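You operate a simulated robot arm through the tools that you are given. There is no shell and no other tool.

You are at the controls of a simulated robot arm. One attempt, no reset.

## Task
Fill the vial at the filler to about its line, then close it with the red stopper and yellow cap.
Fine: swing the spout over, fill, swing it clear; push stopper and cap home by hand. Where these are worked on the way, their far stop is far enough and under half their travel is too little: swing spout.

The check looks at the end state, three seconds after you hand in, the way a careful person would. Anything else that was tipped, shoved, dropped, spilled or broken makes it a failure. A push-on lid holds only when it is set on centred and level and pressed home; a screw cap is set on level and turned clockwise until tight.

## Robot
A 6-joint arm with a two-finger gripper, fixed in place. Base frame: the origin is at the foot of the arm, x ahead of it, y to its left, z up; the work surface is at about z = 860. Readings come in mm, rad, newtons and seconds.
With the tool pointing down near the work surface it reaches from about 140 to 680 mm from the base axis. Its first joint turns from -1.152 to 1.152 rad. Payload 2.45 kg.
Tool frame: the origin (TCP) lies between the finger pads and is the grasp point; the fingertips stand 30 mm ahead of it; z points along the fingers, y is the line along which they close. The gripper opens to 106 mm. The gripper's body begins 79 mm behind the TCP.
Orientation is that of the tool frame in the base frame, as a unit quaternion [x, y, z, w]. With the fingers straight down and closing along the base's y, the tool's x points along the base's -x, its y along +y and its z along -z.

## Interface
- The arm moves only by the tool nudge_tool. Its argument "motion" is a list of rows, each a list of 7 numbers: the shift along the tool's x, y, z in m, then the turn, a rotation vector about the tool's x, y, z in rad, then the gripper command, from -1 (shut) to 1 (fully open), values between in proportion. In form: [[dx, dy, dz, wx, wy, wz, claw], ...]. A call has 1 to 20 rows; each row shifts and turns the commanded pose from where the row before left it, along the tool's axes as they then stand. A row lasts 0.2 s, in which the tool goes at most 50 mm and 0.15 rad; a call with a longer step from one row to the next is refused whole, and so is a gripper value outside its range. A pose out of reach is approached as far as the arm can. The call stops where the force on the tool passes 40 N (or 10 N more than at its start, if that is more) or the arm is blocked; 0.2 s more then pass. The fingers move at their own pace (about 153 mm/s each) and stop on an object; they squeeze with about 20 N. The grip force told is the motor's: it shows also when the fingers shut on nothing. Time passes only in rows, and 0.2 s behind the last, so rows that do not move let the fingers close. It gives the time, the measured TCP pose, the force on the tool (base axes), the opening and the grip force at its end, in the units of the frame above (readings bear some noise), with the torque about the TCP (base axes, N m) and any sound that the robot's microphone picked up.
- Cameras (640 x 400 px; columns grow to the right, rows downward): "scene" is fixed at [68.5, 426.2, 1400.6]; the picture's right is [-0.61, -0.79, 0.00], its down [-0.48, 0.37, -0.80] and it looks along [0.63, -0.48, -0.61] (base axes); focal length 306 px, centre (320, 200). "wrist" rides on the gripper at [76, -2, -106] in the tool frame; the picture's right is [0.02, 1.00, 0.00], its down [-0.78, 0.02, -0.62] and it looks along [-0.62, 0.01, 0.78] (tool axes); focal length 247 px, centre (320, 200). There is no depth. A picture from a camera that has moved, and an enlarged one, comes with that camera's place and axes in the base frame and with its lens.
- get_image(camera): a new picture of that camera. No time passes.
- close_up(camera, box): a new picture of the part [left, top, right, bottom] of that camera's present view, enlarged. No time passes.
- hand_in(): hands the job in; it is judged then, once.

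Nothing tells you positions but the pictures and the camera data. Unless the task says otherwise, let go and move clear before handing in.

The tools are called after "Request:" by a JSON object that holds its "fn" and its "kwargs". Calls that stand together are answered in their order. nudge_tool: Moves the arm, as the interface text tells. Its arguments: {"type":"object","properties":{"motion":{"type":"array","items":{"type":"array","items":{"type":"number"}}}},"required":["motion"]} The other tools are called the same way: get_image (camera) takes a picture; close_up (camera, box) takes an enlarged picture of a part of a camera's view; hand_in () hands the job in.

At the start:

```text
clock: 0.0
position: [330.4, 178.7, 1216.7]
orientation: [0.0, 1.0, 0.001, 0.001]
contact_force: [0.4, 0.8, 0.9]
torque: [0.0, 0.0, -0.03]
opening: 105.8
gripper_force: 0.0
```

scene: 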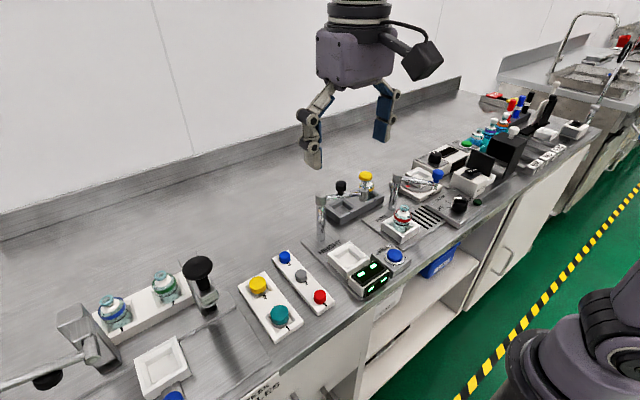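
wrist: 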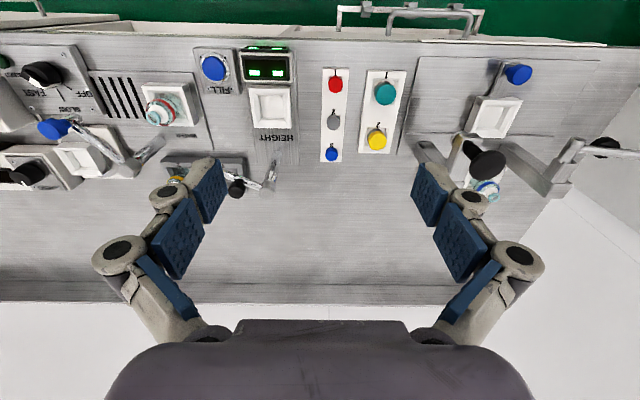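

I see a bench with several stations: trays with coloured stoppers and caps, vials, a filler with a spout, and a height gauge. I'll look closer before moving anything.

Request:
{"fn": "close_up", "kwargs": {"camera": "scene", "box": [300, 150, 480, 300]}}

Request:
{"fn": "close_up", "kwargs": {"camera": "scene", "box": [0, 230, 240, 400]}}

Request:
{"fn": "close_up", "kwargs": {"camera": "scene", "box": [220, 230, 420, 350]}}

Request:
{"fn": "close_up", "kwargs": {"camera": "scene", "box": [400, 80, 600, 220]}}

Request:
{"fn": "close_up", "kwargs": {"camera": "wrist", "box": [0, 30, 300, 210]}}

Request:
{"fn": "close_up", "kwargs": {"camera": "wrist", "box": [300, 30, 640, 230]}}

```text
2.67 times, centred on (390, 225) of scene
camera zoom: at [68.5, 426.2, 1400.6], right [-0.61, -0.79, 0.0], down [-0.48, 0.37, -0.8], along [0.63, -0.48, -0.61], focal length 816 px, centre (133, 133)
```

zoom: 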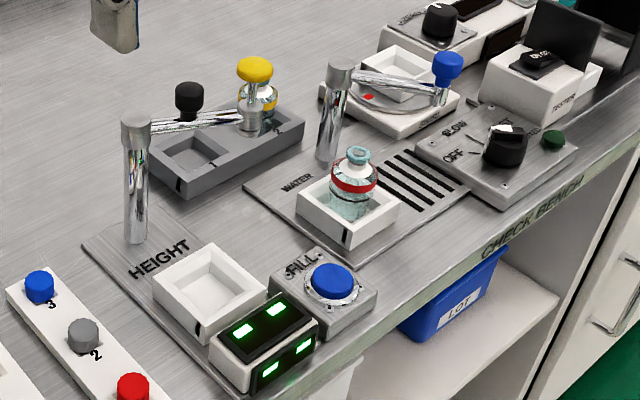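

```text
2.35 times, centred on (120, 315) of scene
camera zoom: at [68.5, 426.2, 1400.6], right [-0.61, -0.79, 0.0], down [-0.48, 0.37, -0.8], along [0.63, -0.48, -0.61], focal length 720 px, centre (791, -71)
```

zoom: 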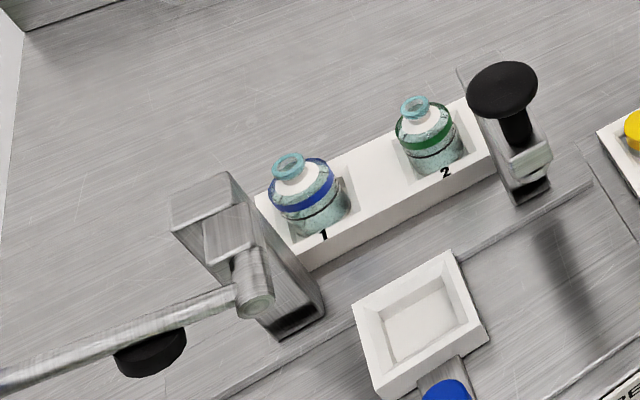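

```text
3.20 times, centred on (320, 290) of scene
camera zoom: at [68.5, 426.2, 1400.6], right [-0.61, -0.79, 0.0], down [-0.48, 0.37, -0.8], along [0.63, -0.48, -0.61], focal length 980 px, centre (320, -88)
```

zoom: 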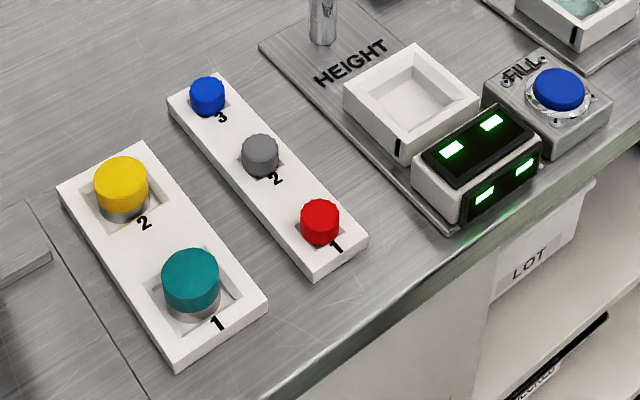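

```text
2.86 times, centred on (500, 150) of scene
camera zoom: at [68.5, 426.2, 1400.6], right [-0.61, -0.79, 0.0], down [-0.48, 0.37, -0.8], along [0.63, -0.48, -0.61], focal length 874 px, centre (-194, 343)
```

zoom: 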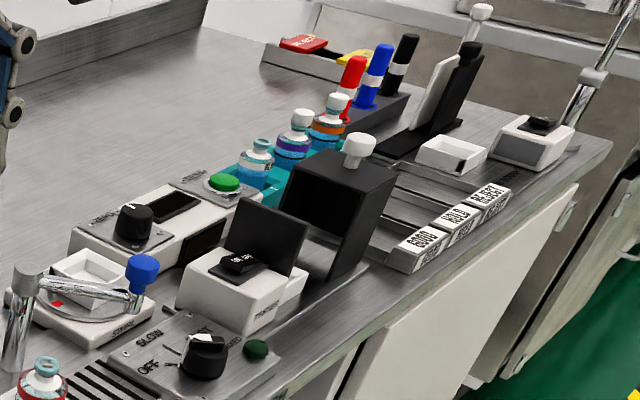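

```text
2.13 times, centred on (150, 120) of wrist
camera zoom: at [255.5, 176.3, 1323.5], right [-0.02, 1.0, 0.0], down [0.78, 0.02, 0.62], along [0.62, 0.01, -0.78], focal length 527 px, centre (683, 371)
```

zoom: 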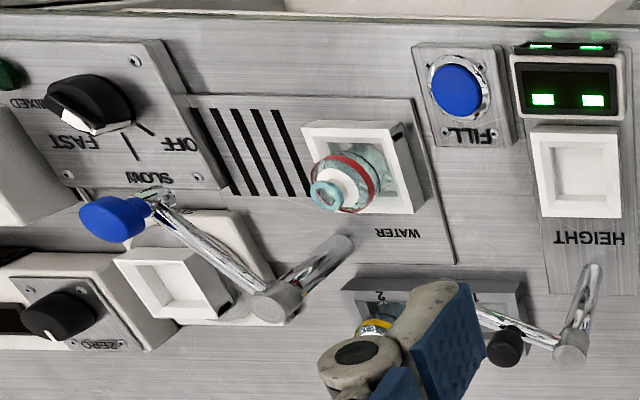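

```text
1.88 times, centred on (470, 130) of wrist
camera zoom: at [255.5, 176.3, 1323.5], right [-0.02, 1.0, 0.0], down [0.78, 0.02, 0.62], along [0.62, 0.01, -0.78], focal length 465 px, centre (38, 332)
```

zoom: 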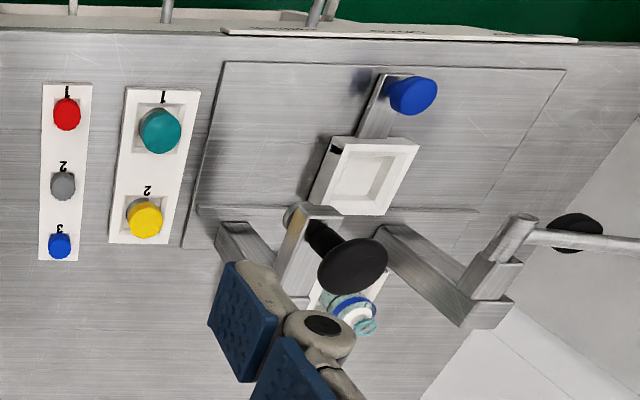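

The vial with the red band sits in the WATER nest at about (405, -92, mouth 930), with the blue-knobbed spout swung off to its -y side. The red stopper is near (358, 202) and the yellow cap near (455, 287). I'll move the wrist camera over the filler to see more.

Request:
{"fn": "nudge_tool", "kwargs": {"motion": [[0, -0.045, 0.01, 0, 0, 0, 1], [0, -0.045, 0.01, 0, 0, 0, 1], [0, -0.045, 0.01, 0, 0, 0, 1], [0, -0.045, 0.01, 0, 0, 0, 1], [0, -0.045, 0.01, 0, 0, 0, 1], [0, -0.045, 0.01, 0, 0, 0, 1]]}}

Request:
{"fn": "get_image", "kwargs": {"camera": "wrist"}}

Request:
{"fn": "get_image", "kwargs": {"camera": "scene"}}

```text
clock: 1.4
position: [328.9, -90.4, 1155.9]
orientation: [0.0, 1.0, 0.001, 0.001]
contact_force: [-0.7, 0.5, -0.9]
torque: [0.05, 0.02, 0.02]
opening: 105.9
gripper_force: 0.0
```

```text
taken
camera wrist: at [253.4, -91.9, 1262.7], right [-0.02, 1.0, 0.0], down [0.78, 0.02, 0.62], along [0.62, 0.01, -0.78], focal length 247 px, centre (320, 200)
```

wrist: 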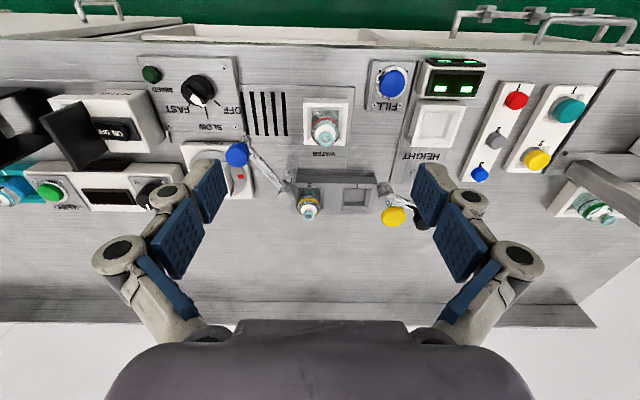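

```text
taken
```

scene: 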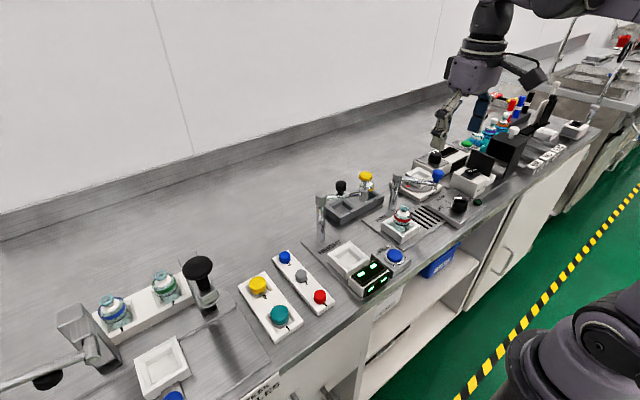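

The filler is now under the wrist camera. I'll zoom in on the gray rack, the spout, the vial and the panels.

Request:
{"fn": "close_up", "kwargs": {"camera": "wrist", "box": [220, 60, 460, 240]}}

Request:
{"fn": "close_up", "kwargs": {"camera": "wrist", "box": [120, 40, 300, 220]}}

Request:
{"fn": "close_up", "kwargs": {"camera": "scene", "box": [310, 160, 400, 240]}}

Request:
{"fn": "close_up", "kwargs": {"camera": "scene", "box": [370, 160, 480, 260]}}

```text
2.22 times, centred on (340, 150) of wrist
camera zoom: at [253.4, -91.9, 1262.7], right [-0.02, 1.0, 0.0], down [0.78, 0.02, 0.62], along [0.62, 0.01, -0.78], focal length 549 px, centre (276, 311)
```

zoom: 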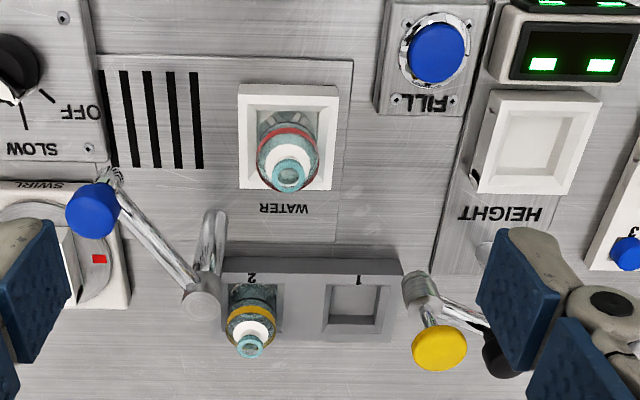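

```text
2.22 times, centred on (210, 130) of wrist
camera zoom: at [253.4, -91.9, 1262.7], right [-0.02, 1.0, 0.0], down [0.78, 0.02, 0.62], along [0.62, 0.01, -0.78], focal length 549 px, centre (564, 356)
```

zoom: 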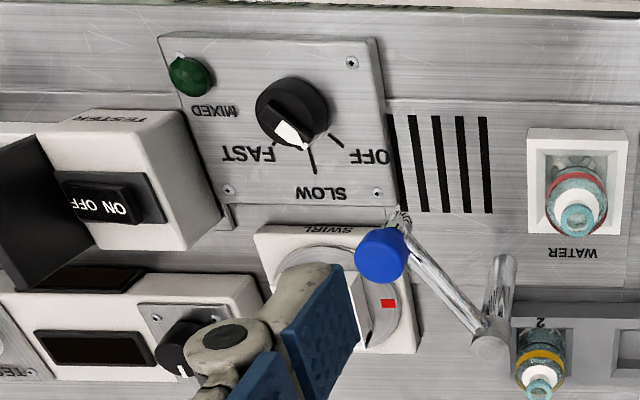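

```text
5.00 times, centred on (355, 200) of scene
camera zoom: at [68.5, 426.2, 1400.6], right [-0.61, -0.79, 0.0], down [-0.48, 0.37, -0.8], along [0.63, -0.48, -0.61], focal length 1530 px, centre (145, 200)
```

zoom: 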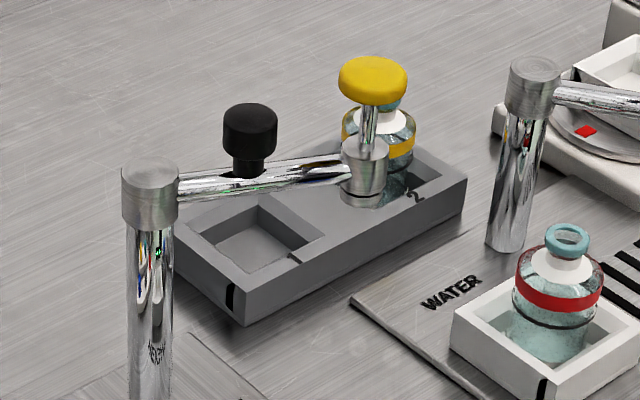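

```text
4.00 times, centred on (425, 210) of scene
camera zoom: at [68.5, 426.2, 1400.6], right [-0.61, -0.79, 0.0], down [-0.48, 0.37, -0.8], along [0.63, -0.48, -0.61], focal length 1224 px, centre (-100, 160)
```

zoom: 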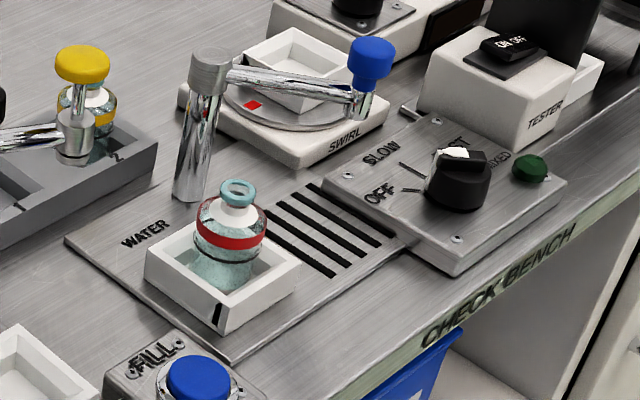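

The vial's black fill line sits below its red band, and the FILL button is blue, beside the WATER station. The spout post is near (472, -140) with its top around 980, and the spout knob is around (405, -195, 980). I'll go lower to measure more precisely.

Request:
{"fn": "nudge_tool", "kwargs": {"motion": [[0.02, -0.015, 0.03, 0, 0, 0, 1], [0.02, -0.015, 0.03, 0, 0, 0, 0.5], [0.0, -0.01, 0.0, 0, 0, 0, 0]]}}

Request:
{"fn": "get_image", "kwargs": {"camera": "wrist"}}

Request:
{"fn": "close_up", "kwargs": {"camera": "wrist", "box": [180, 40, 420, 240]}}

```text
clock: 2.2
position: [291.2, -130.8, 1096.7]
orientation: [0.0, 1.0, 0.001, 0.001]
contact_force: [0.9, -0.4, -0.3]
torque: [0.0, 0.01, 0.0]
opening: 53.2
gripper_force: 0.0
```

```text
taken
camera wrist: at [215.1, -132.6, 1203.6], right [-0.02, 1.0, 0.0], down [0.78, 0.02, 0.62], along [0.62, 0.01, -0.78], focal length 247 px, centre (320, 200)
```

wrist: 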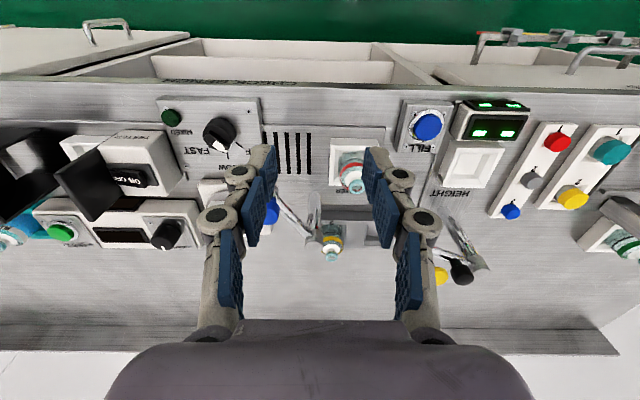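

```text
2.00 times, centred on (300, 140) of wrist
camera zoom: at [215.1, -132.6, 1203.6], right [-0.02, 1.0, 0.0], down [0.78, 0.02, 0.62], along [0.62, 0.01, -0.78], focal length 494 px, centre (360, 320)
```

zoom: 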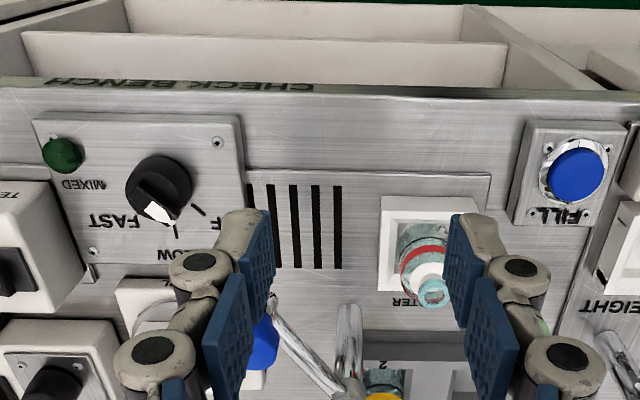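

I'll move toward the spout knob side for another view, so I can triangulate it well.

Request:
{"fn": "nudge_tool", "kwargs": {"motion": [[-0.015, -0.022, 0.0, 0, 0, 0, 0], [-0.015, -0.022, 0.0, 0, 0, 0, 0], [-0.01, -0.02, 0.0, 0, 0, 0, 0]]}}

Request:
{"fn": "get_image", "kwargs": {"camera": "wrist"}}

Request:
{"fn": "close_up", "kwargs": {"camera": "wrist", "box": [220, 60, 420, 260]}}

Request:
{"fn": "close_up", "kwargs": {"camera": "scene", "box": [370, 130, 490, 230]}}

```text
clock: 3.0
position: [330.9, -194.8, 1097.9]
orientation: [0.0, 1.0, 0.001, 0.002]
contact_force: [0.1, -0.4, -0.4]
torque: [0.04, 0.07, -0.02]
opening: 53.1
gripper_force: 0.1
```

```text
taken
camera wrist: at [255.7, -196.6, 1204.0], right [-0.02, 1.0, 0.0], down [0.78, 0.02, 0.62], along [0.62, 0.01, -0.78], focal length 247 px, centre (320, 200)
```

wrist: 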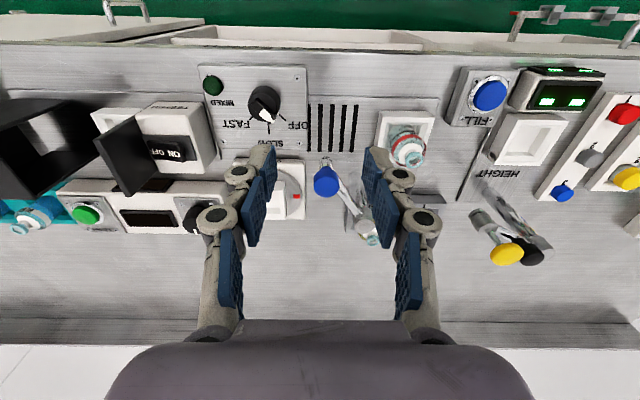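

```text
2.00 times, centred on (320, 160) of wrist
camera zoom: at [255.7, -196.6, 1204.0], right [-0.02, 1.0, 0.0], down [0.78, 0.02, 0.62], along [0.62, 0.01, -0.78], focal length 494 px, centre (320, 280)
```

zoom: 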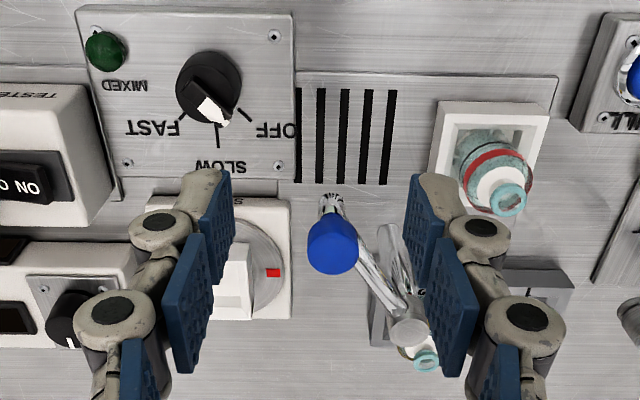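

```text
4.00 times, centred on (430, 180) of scene
camera zoom: at [68.5, 426.2, 1400.6], right [-0.61, -0.79, 0.0], down [-0.48, 0.37, -0.8], along [0.63, -0.48, -0.61], focal length 1224 px, centre (-120, 280)
```

zoom: 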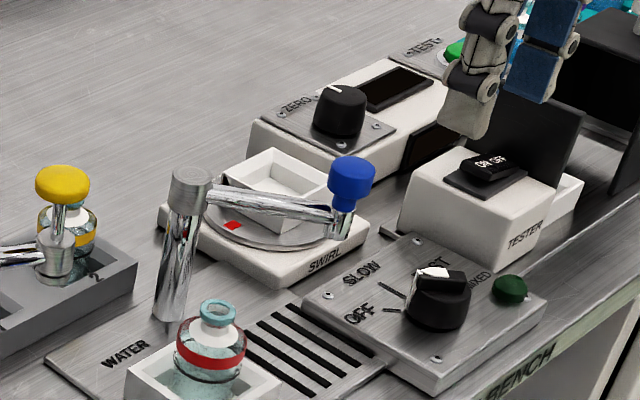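

Triangulating from two wrist views puts the knob centre at about (396, -189, 995), the post top at (472, -137, 982) and the vial mouth at (400, -83, 940). I'll move above the knob and check the alignment before coming down around it.

Request:
{"fn": "nudge_tool", "kwargs": {"motion": [[-0.022, 0.002, 0.0, 0, 0, 0, 0], [-0.022, 0.002, 0.0, 0, 0, 0, 0], [-0.021, 0.002, 0.02, 0, 0, 0, 0], [0, 0, 0, 0, 0, 0, 0]]}}

Request:
{"fn": "get_image", "kwargs": {"camera": "wrist"}}

Request:
{"fn": "close_up", "kwargs": {"camera": "scene", "box": [370, 100, 490, 220]}}

```text
clock: 4.0
position: [395.4, -189.8, 1073.8]
orientation: [0.0, 1.0, 0.0, 0.001]
contact_force: [0.9, 0.4, -0.4]
torque: [0.03, 0.01, -0.02]
opening: 52.8
gripper_force: 0.0
```

```text
taken
camera wrist: at [319.8, -191.5, 1181.7], right [-0.02, 1.0, 0.0], down [0.78, 0.02, 0.62], along [0.62, 0.01, -0.78], focal length 247 px, centre (320, 200)
```

wrist: 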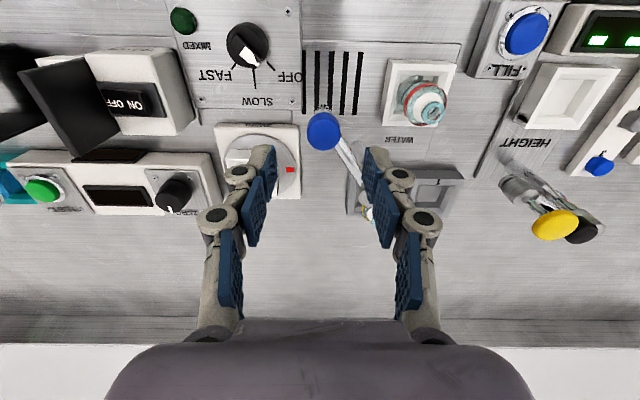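

```text
3.33 times, centred on (430, 160) of scene
camera zoom: at [68.5, 426.2, 1400.6], right [-0.61, -0.79, 0.0], down [-0.48, 0.37, -0.8], along [0.63, -0.48, -0.61], focal length 1020 px, centre (-47, 333)
```

zoom: 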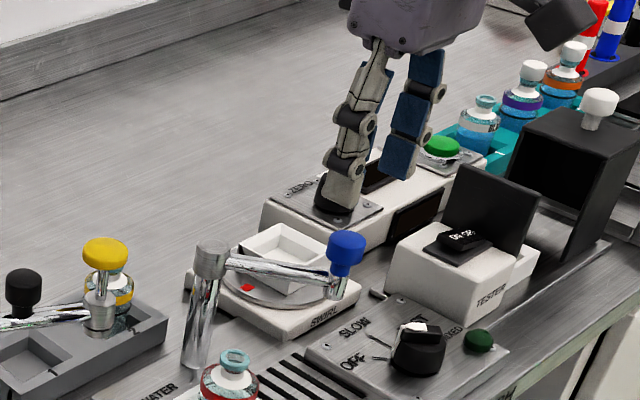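

The knob shows at (324, 131) in the wrist view, almost where I expected it. I'll descend with the fingers straddling the knob in y.

Request:
{"fn": "nudge_tool", "kwargs": {"motion": [[-0.002, 0.002, 0.014, 0, 0, 0, 0], [0, 0, 0.014, 0, 0, 0, 0], [0, 0, 0.014, 0, 0, 0, 0], [0, 0, 0.012, 0, 0, 0, 0], [0, 0, 0, 0, 0, 0, 0]]}}

Request:
{"fn": "get_image", "kwargs": {"camera": "wrist"}}

Request:
{"fn": "close_up", "kwargs": {"camera": "scene", "box": [370, 100, 490, 220]}}

```text
clock: 5.2
position: [398.1, -187.6, 1021.8]
orientation: [-0.001, 1.0, 0.001, 0.001]
contact_force: [-0.1, -0.9, -0.1]
torque: [0.0, 0.0, 0.01]
opening: 52.9
gripper_force: 0.1
```

```text
taken
camera wrist: at [322.1, -189.2, 1128.6], right [-0.02, 1.0, 0.0], down [0.78, 0.02, 0.62], along [0.62, 0.01, -0.78], focal length 247 px, centre (320, 200)
```

wrist: 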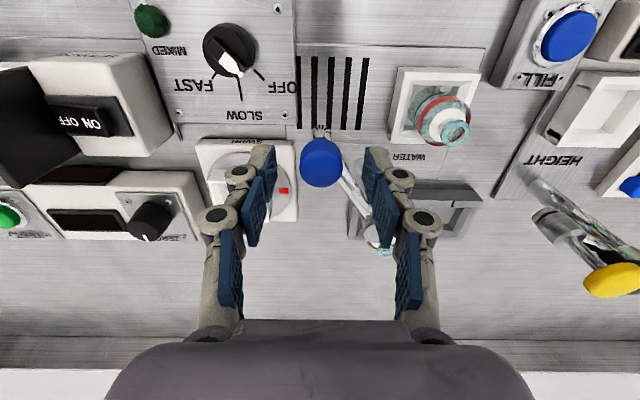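

```text
3.33 times, centred on (430, 160) of scene
camera zoom: at [68.5, 426.2, 1400.6], right [-0.61, -0.79, 0.0], down [-0.48, 0.37, -0.8], along [0.63, -0.48, -0.61], focal length 1020 px, centre (-47, 333)
```

zoom: 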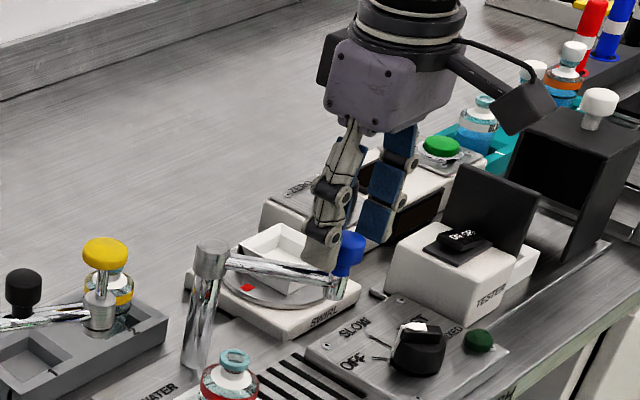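

The knob is centred between the fingers. I'll narrow the gap and lower slightly, then follow the arc clockwise to swing the spout over the vial.

Request:
{"fn": "nudge_tool", "kwargs": {"motion": [[0, 0, 0.003, 0, 0, 0, -0.1], [0, 0, 0.002, 0, 0, 0, -0.3], [0, 0, 0, 0, 0, 0, -0.3]]}}

Request:
{"fn": "get_image", "kwargs": {"camera": "wrist"}}

```text
clock: 6.0
position: [396.8, -187.8, 1017.4]
orientation: [0.0, 1.0, 0.001, 0.0]
contact_force: [0.3, 0.2, 0.3]
torque: [-0.02, 0.02, -0.01]
opening: 37.0
gripper_force: 0.0
```

```text
taken
camera wrist: at [322.0, -189.5, 1124.2], right [-0.02, 1.0, 0.0], down [0.78, 0.02, 0.62], along [0.62, 0.01, -0.78], focal length 247 px, centre (320, 200)
```

wrist: 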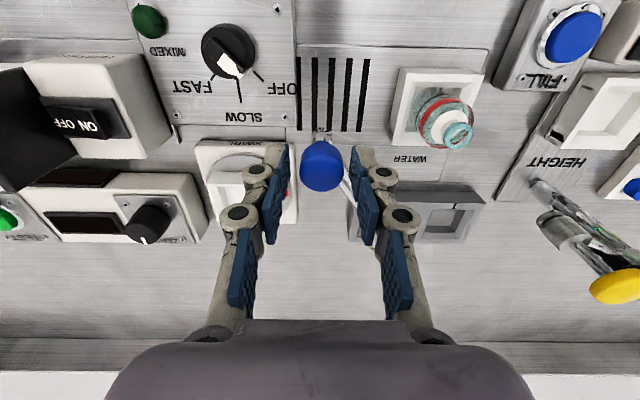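

Request:
{"fn": "nudge_tool", "kwargs": {"motion": [[0.005, 0.0131, 0, 0, 0, 0, -0.3], [0.004, 0.0085, 0, 0, 0, 0, -0.3], [0.003, 0.0088, 0, 0, 0, 0, -0.3], [0.0021, 0.0092, 0, 0, 0, 0, -0.3], [0.0012, 0.0093, 0, 0, 0, 0, -0.3], [0.0001, 0.0093, 0, 0, 0, 0, -0.3], [-0.0008, 0.0094, 0, 0, 0, 0, -0.3], [-0.0018, 0.0092, 0, 0, 0, 0, -0.3]]}}

Request:
{"fn": "get_image", "kwargs": {"camera": "wrist"}}

Request:
{"fn": "close_up", "kwargs": {"camera": "scene", "box": [330, 120, 470, 260]}}

```text
clock: 7.8
position: [385.7, -111.4, 1016.3]
orientation: [0.001, 1.0, 0.0, 0.001]
contact_force: [-0.1, -0.3, 0.2]
torque: [-0.01, -0.02, -0.02]
opening: 37.1
gripper_force: 0.2
```

```text
taken
camera wrist: at [310.1, -112.8, 1124.1], right [-0.02, 1.0, 0.0], down [0.78, 0.02, 0.62], along [0.62, 0.01, -0.78], focal length 247 px, centre (320, 200)
```

wrist: 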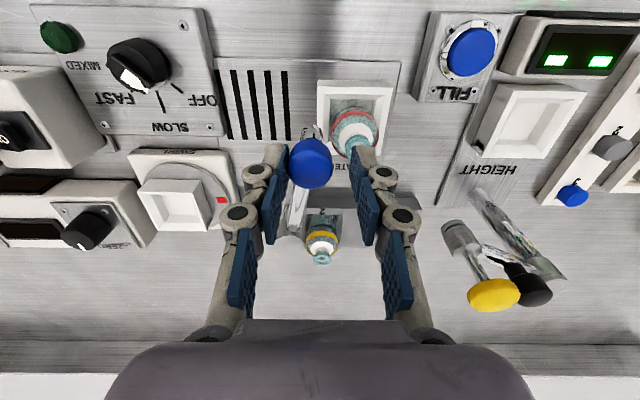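

```text
2.86 times, centred on (400, 190) of scene
camera zoom: at [68.5, 426.2, 1400.6], right [-0.61, -0.79, 0.0], down [-0.48, 0.37, -0.8], along [0.63, -0.48, -0.61], focal length 874 px, centre (91, 229)
```

zoom: 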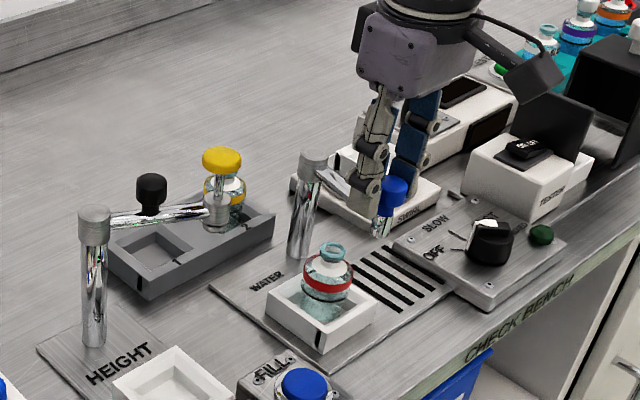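

The spout follows the finger with little force. I'll continue the arc more slowly until it meets its far stop.

Request:
{"fn": "nudge_tool", "kwargs": {"motion": [[-0.0027, 0.0089, 0, 0, 0, 0, -0.3], [-0.0037, 0.0086, 0, 0, 0, 0, -0.3], [-0.0022, 0.0041, 0, 0, 0, 0, -0.3], [-0.0023, 0.0041, 0, 0, 0, 0, -0.3], [-0.0025, 0.0039, 0, 0, 0, 0, -0.3], [-0.0027, 0.0038, 0, 0, 0, 0, -0.3], [-0.0028, 0.0036, 0, 0, 0, 0, -0.3], [-0.003, 0.0036, 0, 0, 0, 0, -0.3]]}}

Request:
{"fn": "get_image", "kwargs": {"camera": "wrist"}}

Request:
{"fn": "close_up", "kwargs": {"camera": "scene", "box": [330, 120, 470, 260]}}

```text
clock: 9.6
position: [407.3, -71.9, 1017.7]
orientation: [0.001, 1.0, -0.001, 0.0]
contact_force: [-2.3, -7.2, -1.3]
torque: [-0.21, 0.07, -0.01]
opening: 42.5
gripper_force: 4.4
```

```text
taken
camera wrist: at [331.8, -73.0, 1124.5], right [-0.02, 1.0, 0.0], down [0.78, 0.02, 0.62], along [0.62, 0.01, -0.78], focal length 247 px, centre (320, 200)
```

wrist: 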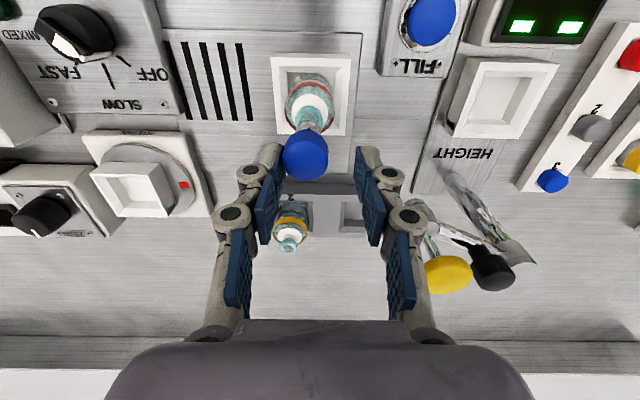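

```text
2.86 times, centred on (400, 190) of scene
camera zoom: at [68.4, 425.9, 1400.7], right [-0.61, -0.79, 0.0], down [-0.48, 0.37, -0.8], along [0.63, -0.48, -0.61], focal length 874 px, centre (91, 229)
```

zoom: 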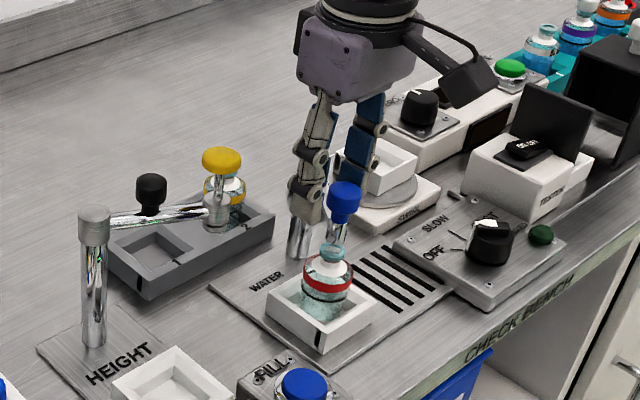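

The spout met its stop, with about 7 N on the tool, and sits over the vial at about (399, -81). I'll release it and rise, then inspect the vial before pressing FILL at about (338, 10, 889).

Request:
{"fn": "nudge_tool", "kwargs": {"motion": [[0.003, -0.004, 0, 0, 0, 0, 0.1], [0.003, -0.004, 0, 0, 0, 0, 0.2], [0, 0, -0.03, 0, 0, 0, 0.2], [0, 0, -0.04, 0, 0, 0, 0], [0, 0, 0, 0, 0, 0, 0]]}}

Request:
{"fn": "close_up", "kwargs": {"camera": "scene", "box": [370, 180, 440, 240]}}

Request:
{"fn": "get_image", "kwargs": {"camera": "wrist"}}

```text
clock: 10.8
position: [403.9, -78.9, 1087.7]
orientation: [0.001, 1.0, 0.001, 0.001]
contact_force: [-0.4, 0.1, 0.4]
torque: [0.03, 0.01, 0.0]
opening: 52.8
gripper_force: 0.0
```

```text
6.67 times, centred on (405, 210) of scene
camera zoom: at [68.5, 426.2, 1400.6], right [-0.61, -0.79, 0.0], down [-0.48, 0.37, -0.8], along [0.63, -0.48, -0.61], focal length 2040 px, centre (-247, 133)
```

zoom: 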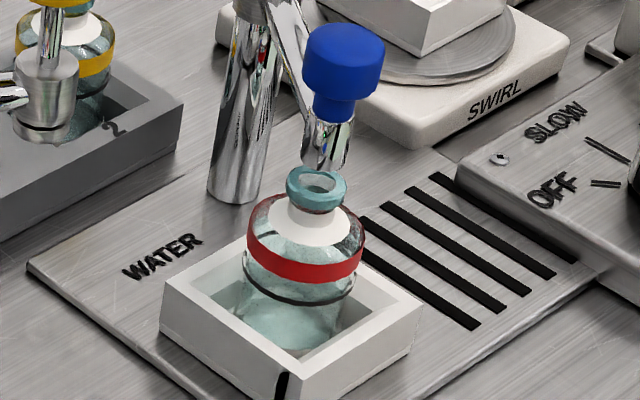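

```text
taken
camera wrist: at [327.4, -79.9, 1194.4], right [-0.02, 1.0, 0.0], down [0.78, 0.02, 0.62], along [0.62, 0.01, -0.78], focal length 247 px, centre (320, 200)
```

wrist: 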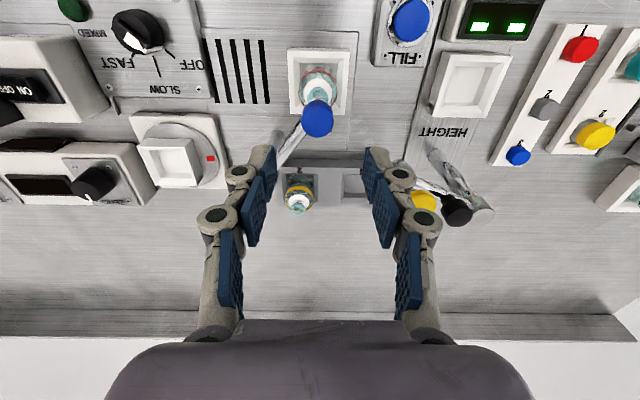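

The nozzle lines up over the vial's mouth, the dark ring under the red band is the line, and the vial looks empty. I'll close the fingers and move above the FILL button.

Request:
{"fn": "nudge_tool", "kwargs": {"motion": [[0.022, 0.03, 0, 0, 0, 0, -0.5], [0.022, 0.03, 0, 0, 0, 0, -1], [0.022, 0.029, 0, 0, 0, 0, -1], [0, 0, 0.04, 0, 0, 0, -1], [0, 0, 0.04, 0, 0, 0, -1], [0, 0, 0.03, 0, 0, 0, -1], [0, 0, 0, 0, 0, 0, -1]]}}

Request:
{"fn": "get_image", "kwargs": {"camera": "wrist"}}

Request:
{"fn": "get_image", "kwargs": {"camera": "scene"}}

```text
clock: 12.4
position: [337.3, 10.6, 977.5]
orientation: [0.0, 1.0, 0.001, 0.001]
contact_force: [0.1, -0.5, 0.0]
torque: [0.01, -0.04, 0.02]
opening: 0.0
gripper_force: 20.0
```

```text
taken
camera wrist: at [260.7, 8.6, 1084.4], right [-0.02, 1.0, 0.0], down [0.78, 0.02, 0.62], along [0.62, 0.01, -0.78], focal length 247 px, centre (320, 200)
```

wrist: 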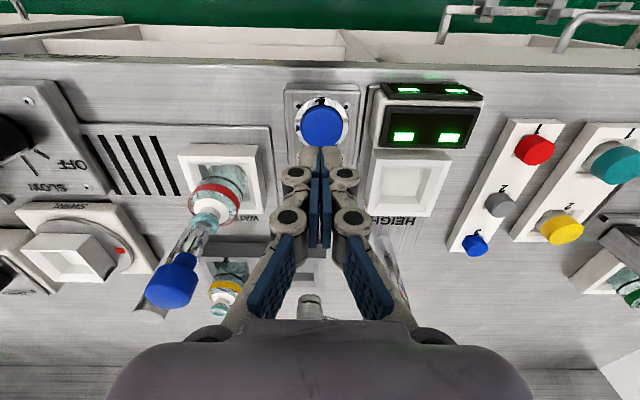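

```text
taken
```

scene: 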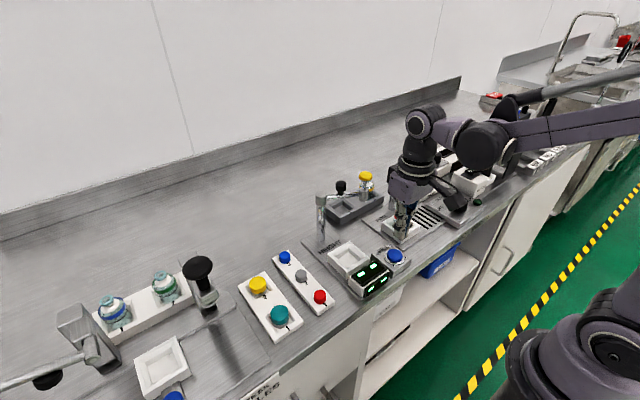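

The button lies straight below the fingertips, and the wrist camera can see the vial. I'll descend to just above the button.

Request:
{"fn": "nudge_tool", "kwargs": {"motion": [[0, 0, 0.02, 0, 0, 0, -1], [0, 0, 0.02, 0, 0, 0, -1], [0, 0, 0.01, 0, 0, 0, -1], [0, 0, 0, 0, 0, 0, -1]]}}

Request:
{"fn": "get_image", "kwargs": {"camera": "wrist"}}

Request:
{"fn": "close_up", "kwargs": {"camera": "scene", "box": [360, 180, 440, 270]}}

```text
clock: 13.4
position: [337.2, 9.7, 928.0]
orientation: [0.0, 1.0, 0.001, 0.001]
contact_force: [0.0, -0.3, 0.3]
torque: [0.0, -0.03, 0.01]
opening: 0.0
gripper_force: 19.8
```

```text
taken
camera wrist: at [260.6, 8.7, 1034.4], right [-0.02, 1.0, 0.0], down [0.78, 0.02, 0.62], along [0.62, 0.01, -0.78], focal length 247 px, centre (320, 200)
```

wrist: 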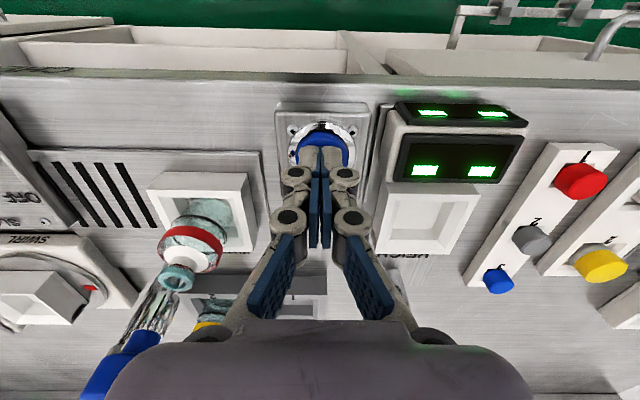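

```text
4.44 times, centred on (400, 225) of scene
camera zoom: at [68.5, 426.2, 1400.6], right [-0.61, -0.79, 0.0], down [-0.48, 0.37, -0.8], along [0.63, -0.48, -0.61], focal length 1360 px, centre (-36, 89)
```

zoom: 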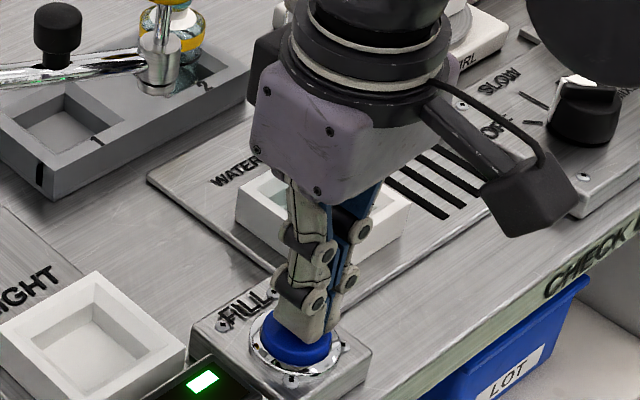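

Request:
{"fn": "nudge_tool", "kwargs": {"motion": [[0, 0, 0.003, 0, 0, 0, -1], [0, 0, 0.003, 0, 0, 0, -1]]}}

Request:
{"fn": "get_image", "kwargs": {"camera": "wrist"}}

```text
clock: 14.0
position: [334.7, 11.0, 921.7]
orientation: [0.0, 1.0, 0.001, 0.002]
contact_force: [0.0, -0.9, 1.1]
torque: [-0.01, 0.01, 0.04]
opening: 6.0
gripper_force: 28.6
```

```text
taken
camera wrist: at [260.1, 9.0, 1028.4], right [-0.02, 1.0, 0.0], down [0.78, 0.02, 0.62], along [0.62, 0.01, -0.78], focal length 247 px, centre (320, 200)
```

wrist: 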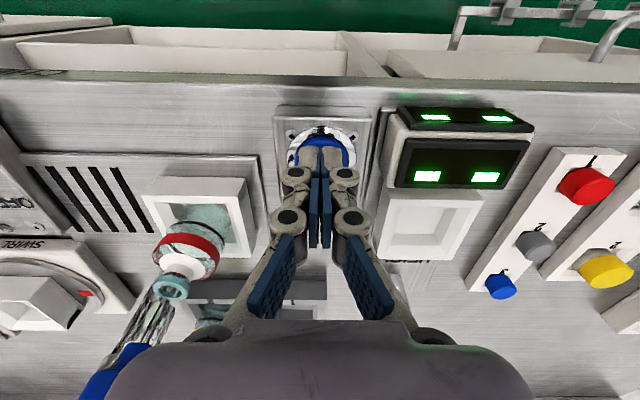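

Request:
{"fn": "close_up", "kwargs": {"camera": "wrist", "box": [250, 90, 390, 230]}}

Request:
{"fn": "close_up", "kwargs": {"camera": "scene", "box": [360, 180, 440, 270]}}

Request:
{"fn": "nudge_tool", "kwargs": {"motion": [[0, 0, 0, 0, 0, 0, -1]]}}

```text
2.86 times, centred on (320, 160) of wrist
camera zoom: at [260.1, 9.0, 1028.4], right [-0.02, 1.0, 0.0], down [0.78, 0.02, 0.62], along [0.62, 0.01, -0.78], focal length 706 px, centre (320, 314)
```

zoom: 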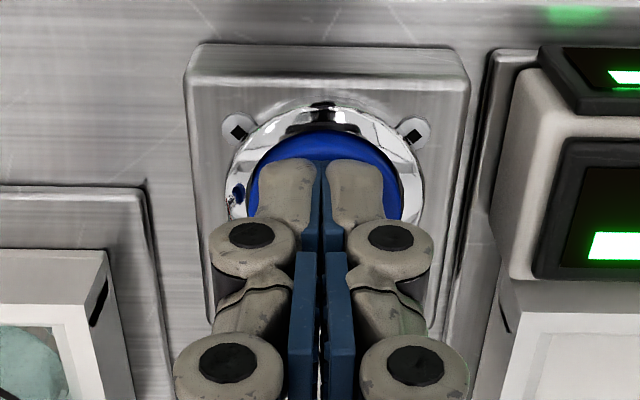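

```text
4.44 times, centred on (400, 225) of scene
camera zoom: at [68.5, 426.2, 1400.6], right [-0.61, -0.79, 0.0], down [-0.48, 0.37, -0.8], along [0.63, -0.48, -0.61], focal length 1360 px, centre (-36, 89)
```

zoom: 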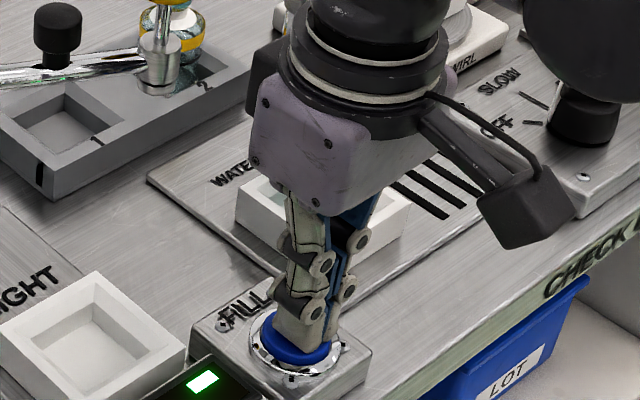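

```text
clock: 14.4
position: [336.4, 10.0, 920.8]
orientation: [0.0, 1.0, 0.001, 0.001]
contact_force: [-0.7, -0.1, 1.4]
torque: [0.03, 0.03, 0.0]
opening: 5.7
gripper_force: 28.8
```

Request:
{"fn": "close_up", "kwargs": {"camera": "wrist", "box": [90, 150, 270, 330]}}

```text
2.22 times, centred on (180, 240) of wrist
camera zoom: at [260.1, 9.0, 1028.4], right [-0.02, 1.0, 0.0], down [0.78, 0.02, 0.62], along [0.62, 0.01, -0.78], focal length 549 px, centre (631, 111)
```

zoom: 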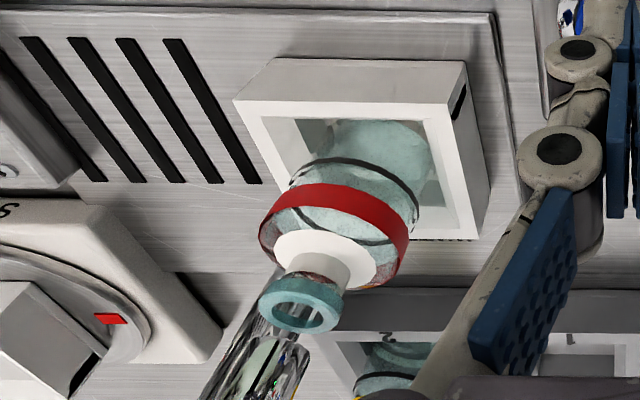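

The fingertips are touching the button lightly (1.4 N) and nothing has flowed. I'll press a few millimetres further.

Request:
{"fn": "nudge_tool", "kwargs": {"motion": [[0, 0, 0.003, 0, 0, 0, -1]]}}

Request:
{"fn": "close_up", "kwargs": {"camera": "wrist", "box": [90, 150, 270, 330]}}

Request:
{"fn": "close_up", "kwargs": {"camera": "scene", "box": [360, 180, 440, 270]}}

```text
clock: 14.8
position: [334.7, 11.1, 918.6]
orientation: [0.0, 1.0, 0.0, 0.001]
contact_force: [-0.2, 0.6, 5.3]
torque: [0.0, 0.02, 0.01]
opening: 5.9
gripper_force: 28.7
heard: click
```

```text
2.22 times, centred on (180, 240) of wrist
camera zoom: at [260.1, 8.9, 1025.5], right [-0.02, 1.0, 0.0], down [0.78, 0.02, 0.62], along [0.62, 0.01, -0.78], focal length 549 px, centre (631, 111)
```

zoom: 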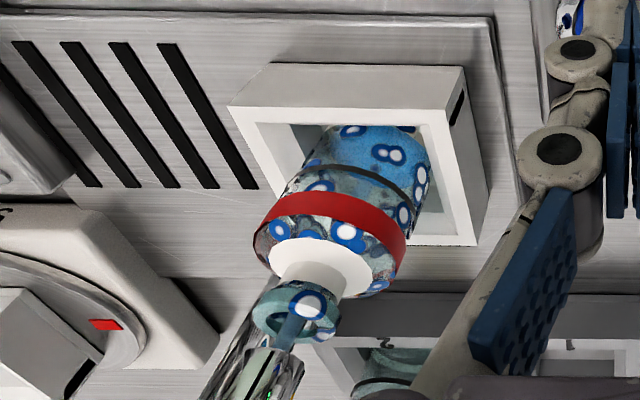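

```text
4.44 times, centred on (400, 225) of scene
camera zoom: at [68.4, 426.2, 1400.6], right [-0.61, -0.79, 0.0], down [-0.48, 0.37, -0.8], along [0.63, -0.48, -0.61], focal length 1360 px, centre (-36, 89)
```

zoom: 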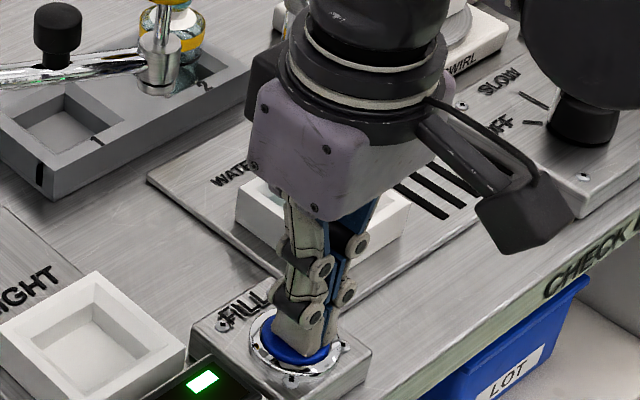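

It clicked, and blue liquid is streaming into the vial. I'll let up to see whether it stops and how far it has filled.

Request:
{"fn": "nudge_tool", "kwargs": {"motion": [[0, 0, -0.006, 0, 0, 0, -1]]}}

Request:
{"fn": "close_up", "kwargs": {"camera": "wrist", "box": [90, 150, 270, 330]}}

```text
clock: 15.2
position: [335.1, 11.4, 924.0]
orientation: [0.0, 1.0, 0.001, 0.0]
contact_force: [0.4, -0.7, 0.7]
torque: [0.05, 0.0, -0.01]
opening: 0.0
gripper_force: 28.8
```

```text
2.22 times, centred on (180, 240) of wrist
camera zoom: at [259.9, 8.6, 1031.1], right [-0.02, 1.0, 0.0], down [0.78, 0.02, 0.62], along [0.62, 0.01, -0.78], focal length 549 px, centre (631, 111)
```

zoom: 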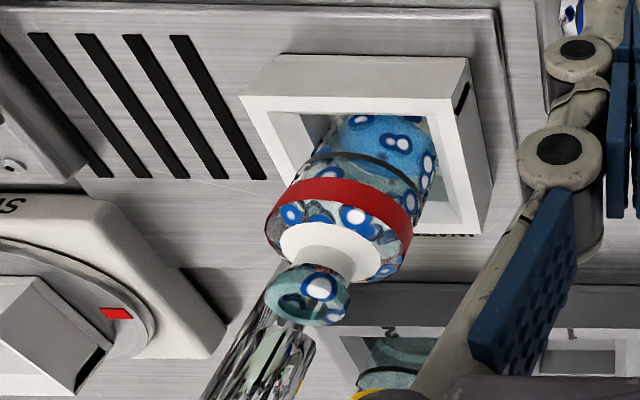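

The stream stopped when I let go. I'll wait a moment and look at the level.

Request:
{"fn": "nudge_tool", "kwargs": {"motion": [[0, 0, 0, 0, 0, 0, -1], [0, 0, 0, 0, 0, 0, -1], [0, 0, 0, 0, 0, 0, -1]]}}

Request:
{"fn": "close_up", "kwargs": {"camera": "wrist", "box": [140, 170, 220, 250]}}

Request:
{"fn": "get_image", "kwargs": {"camera": "scene"}}

```text
clock: 16.0
position: [336.1, 9.6, 924.3]
orientation: [0.0, 1.0, 0.001, 0.001]
contact_force: [1.4, 0.2, -1.0]
torque: [-0.02, 0.0, 0.01]
opening: 0.0
gripper_force: 28.2
```

```text
5.00 times, centred on (180, 210) of wrist
camera zoom: at [259.9, 8.6, 1031.2], right [-0.02, 1.0, 0.0], down [0.78, 0.02, 0.62], along [0.62, 0.01, -0.78], focal length 1235 px, centre (1020, 150)
```

zoom: 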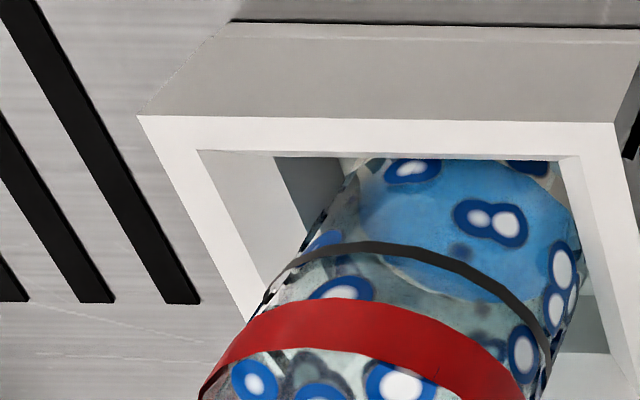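

```text
taken
```

scene: 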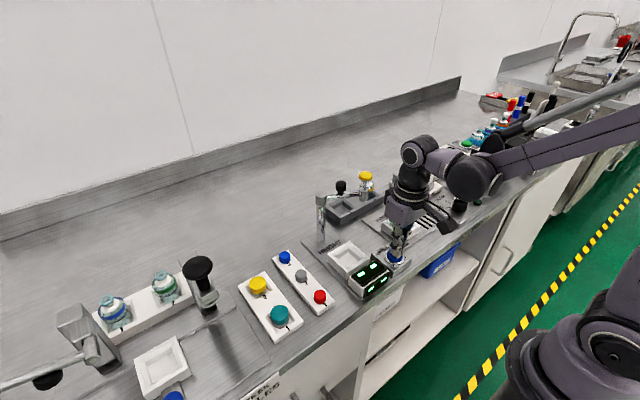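

The blue surface sits near the bottom, at roughly z 877, and the line is near z 898. I'll give another press of about the same length and compare.

Request:
{"fn": "nudge_tool", "kwargs": {"motion": [[0, 0, 0.006, 0, 0, 0, -1], [0, 0, 0, 0, 0, 0, -1], [0, 0, -0.006, 0, 0, 0, -1], [0, 0, 0, 0, 0, 0, -1], [0, 0, 0, 0, 0, 0, -1]]}}

Request:
{"fn": "close_up", "kwargs": {"camera": "wrist", "box": [140, 170, 220, 250]}}

```text
clock: 17.2
position: [337.1, 10.2, 924.6]
orientation: [0.0, 1.0, 0.001, 0.001]
contact_force: [-0.2, -0.5, -0.6]
torque: [-0.01, 0.0, 0.0]
opening: 0.3
gripper_force: 28.6
heard: click
```

```text
5.00 times, centred on (180, 210) of wrist
camera zoom: at [260.4, 8.6, 1031.1], right [-0.02, 1.0, 0.0], down [0.78, 0.02, 0.62], along [0.62, 0.01, -0.78], focal length 1235 px, centre (1020, 150)
```

zoom: 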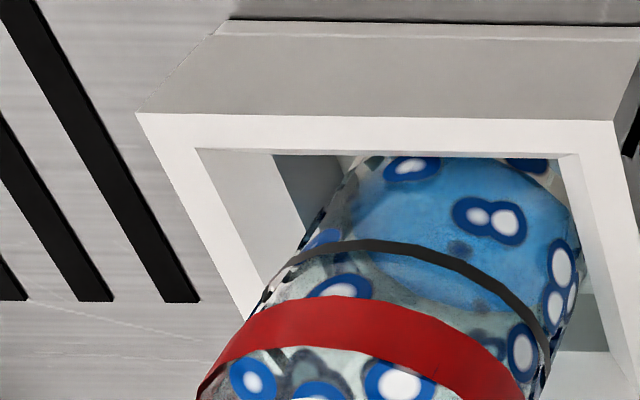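

The level rose a little. I'll do a longer press of about 0.7 s and compare.

Request:
{"fn": "nudge_tool", "kwargs": {"motion": [[0, 0, 0.006, 0, 0, 0, -1], [0, 0, 0, 0, 0, 0, -1], [0, 0, 0, 0, 0, 0, -1], [0, 0, 0, 0, 0, 0, -1], [0, 0, -0.006, 0, 0, 0, -1], [0, 0, 0, 0, 0, 0, -1], [0, 0, 0, 0, 0, 0, -1]]}}

Request:
{"fn": "close_up", "kwargs": {"camera": "wrist", "box": [140, 170, 220, 250]}}

```text
clock: 18.8
position: [335.9, 11.6, 925.4]
orientation: [0.001, 1.0, 0.001, 0.001]
contact_force: [1.1, -0.8, 0.0]
torque: [0.0, -0.01, -0.01]
opening: 0.2
gripper_force: 29.3
heard: click
```

```text
5.00 times, centred on (180, 210) of wrist
camera zoom: at [260.4, 9.2, 1031.4], right [-0.02, 1.0, 0.0], down [0.78, 0.02, 0.62], along [0.62, 0.01, -0.78], focal length 1235 px, centre (1020, 150)
```

zoom: 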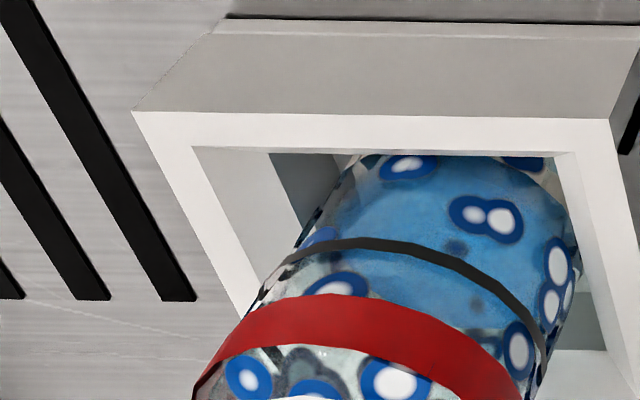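

The surface's left edge is moving up the wall at about 25 px per second in this view, and it needs about 65 px more to reach the ring. I'll press for about 1.2 s.

Request:
{"fn": "nudge_tool", "kwargs": {"motion": [[0, 0, 0.006, 0, 0, 0, -1], [0, 0, 0, 0, 0, 0, -1], [0, 0, 0, 0, 0, 0, -1], [0, 0, 0, 0, 0, 0, -1], [0, 0, 0, 0, 0, 0, -1], [0, 0, 0, 0, 0, 0, -1], [0, 0, -0.006, 0, 0, 0, -1], [0, 0, 0, 0, 0, 0, -1], [0, 0, 0, 0, 0, 0, -1]]}}

Request:
{"fn": "close_up", "kwargs": {"camera": "wrist", "box": [140, 170, 220, 250]}}

```text
clock: 20.8
position: [336.8, 9.5, 924.5]
orientation: [0.0, 1.0, 0.0, 0.002]
contact_force: [-0.4, 0.3, 0.2]
torque: [0.04, 0.0, 0.01]
opening: 0.0
gripper_force: 28.5
heard: click
```

```text
5.00 times, centred on (180, 210) of wrist
camera zoom: at [260.0, 8.6, 1031.5], right [-0.02, 1.0, 0.0], down [0.78, 0.02, 0.62], along [0.62, 0.01, -0.78], focal length 1235 px, centre (1020, 150)
```

zoom: 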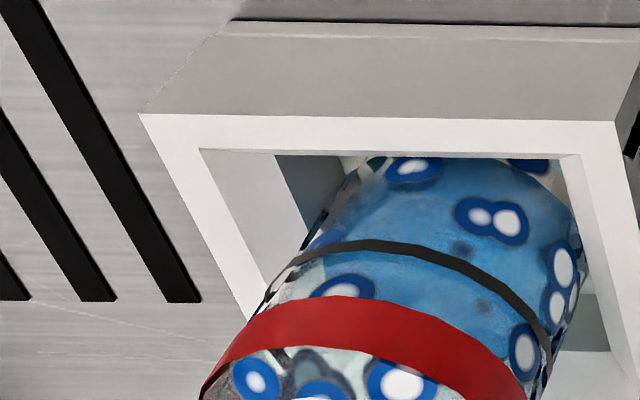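

I can't judge the level well from this angle. I'll rise so the scene camera has a side view of the vial.

Request:
{"fn": "nudge_tool", "kwargs": {"motion": [[0, 0, -0.04, 0, 0, 0, -1], [0, 0.02, -0.04, 0, 0, 0, -1], [0, 0.04, -0.03, 0, 0, 0, -1], [0, 0.04, 0, 0, 0, 0, -1], [0, 0, 0, 0, 0, 0, -1]]}}

Request:
{"fn": "close_up", "kwargs": {"camera": "scene", "box": [385, 195, 425, 235]}}

Request:
{"fn": "get_image", "kwargs": {"camera": "wrist"}}

```text
clock: 22.0
position: [334.8, 110.4, 1034.1]
orientation: [0.0, 1.0, 0.001, 0.001]
contact_force: [0.7, 0.9, -0.4]
torque: [0.02, -0.03, -0.01]
opening: 0.1
gripper_force: 28.0
```

```text
10.00 times, centred on (405, 215) of scene
camera zoom: at [68.5, 426.2, 1400.6], right [-0.61, -0.79, 0.0], down [-0.48, 0.37, -0.8], along [0.63, -0.48, -0.61], focal length 3061 px, centre (-530, 50)
```

zoom: 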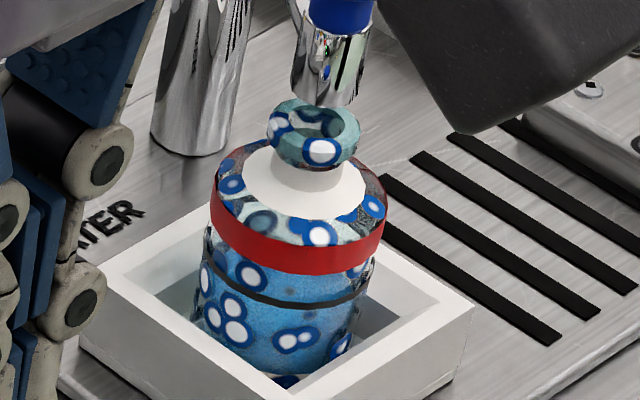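

```text
taken
camera wrist: at [258.2, 108.8, 1141.4], right [-0.02, 1.0, 0.0], down [0.78, 0.02, 0.62], along [0.62, 0.01, -0.78], focal length 247 px, centre (320, 200)
```

wrist: 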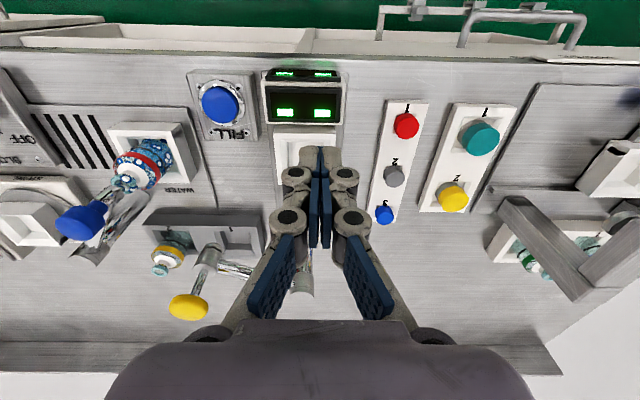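

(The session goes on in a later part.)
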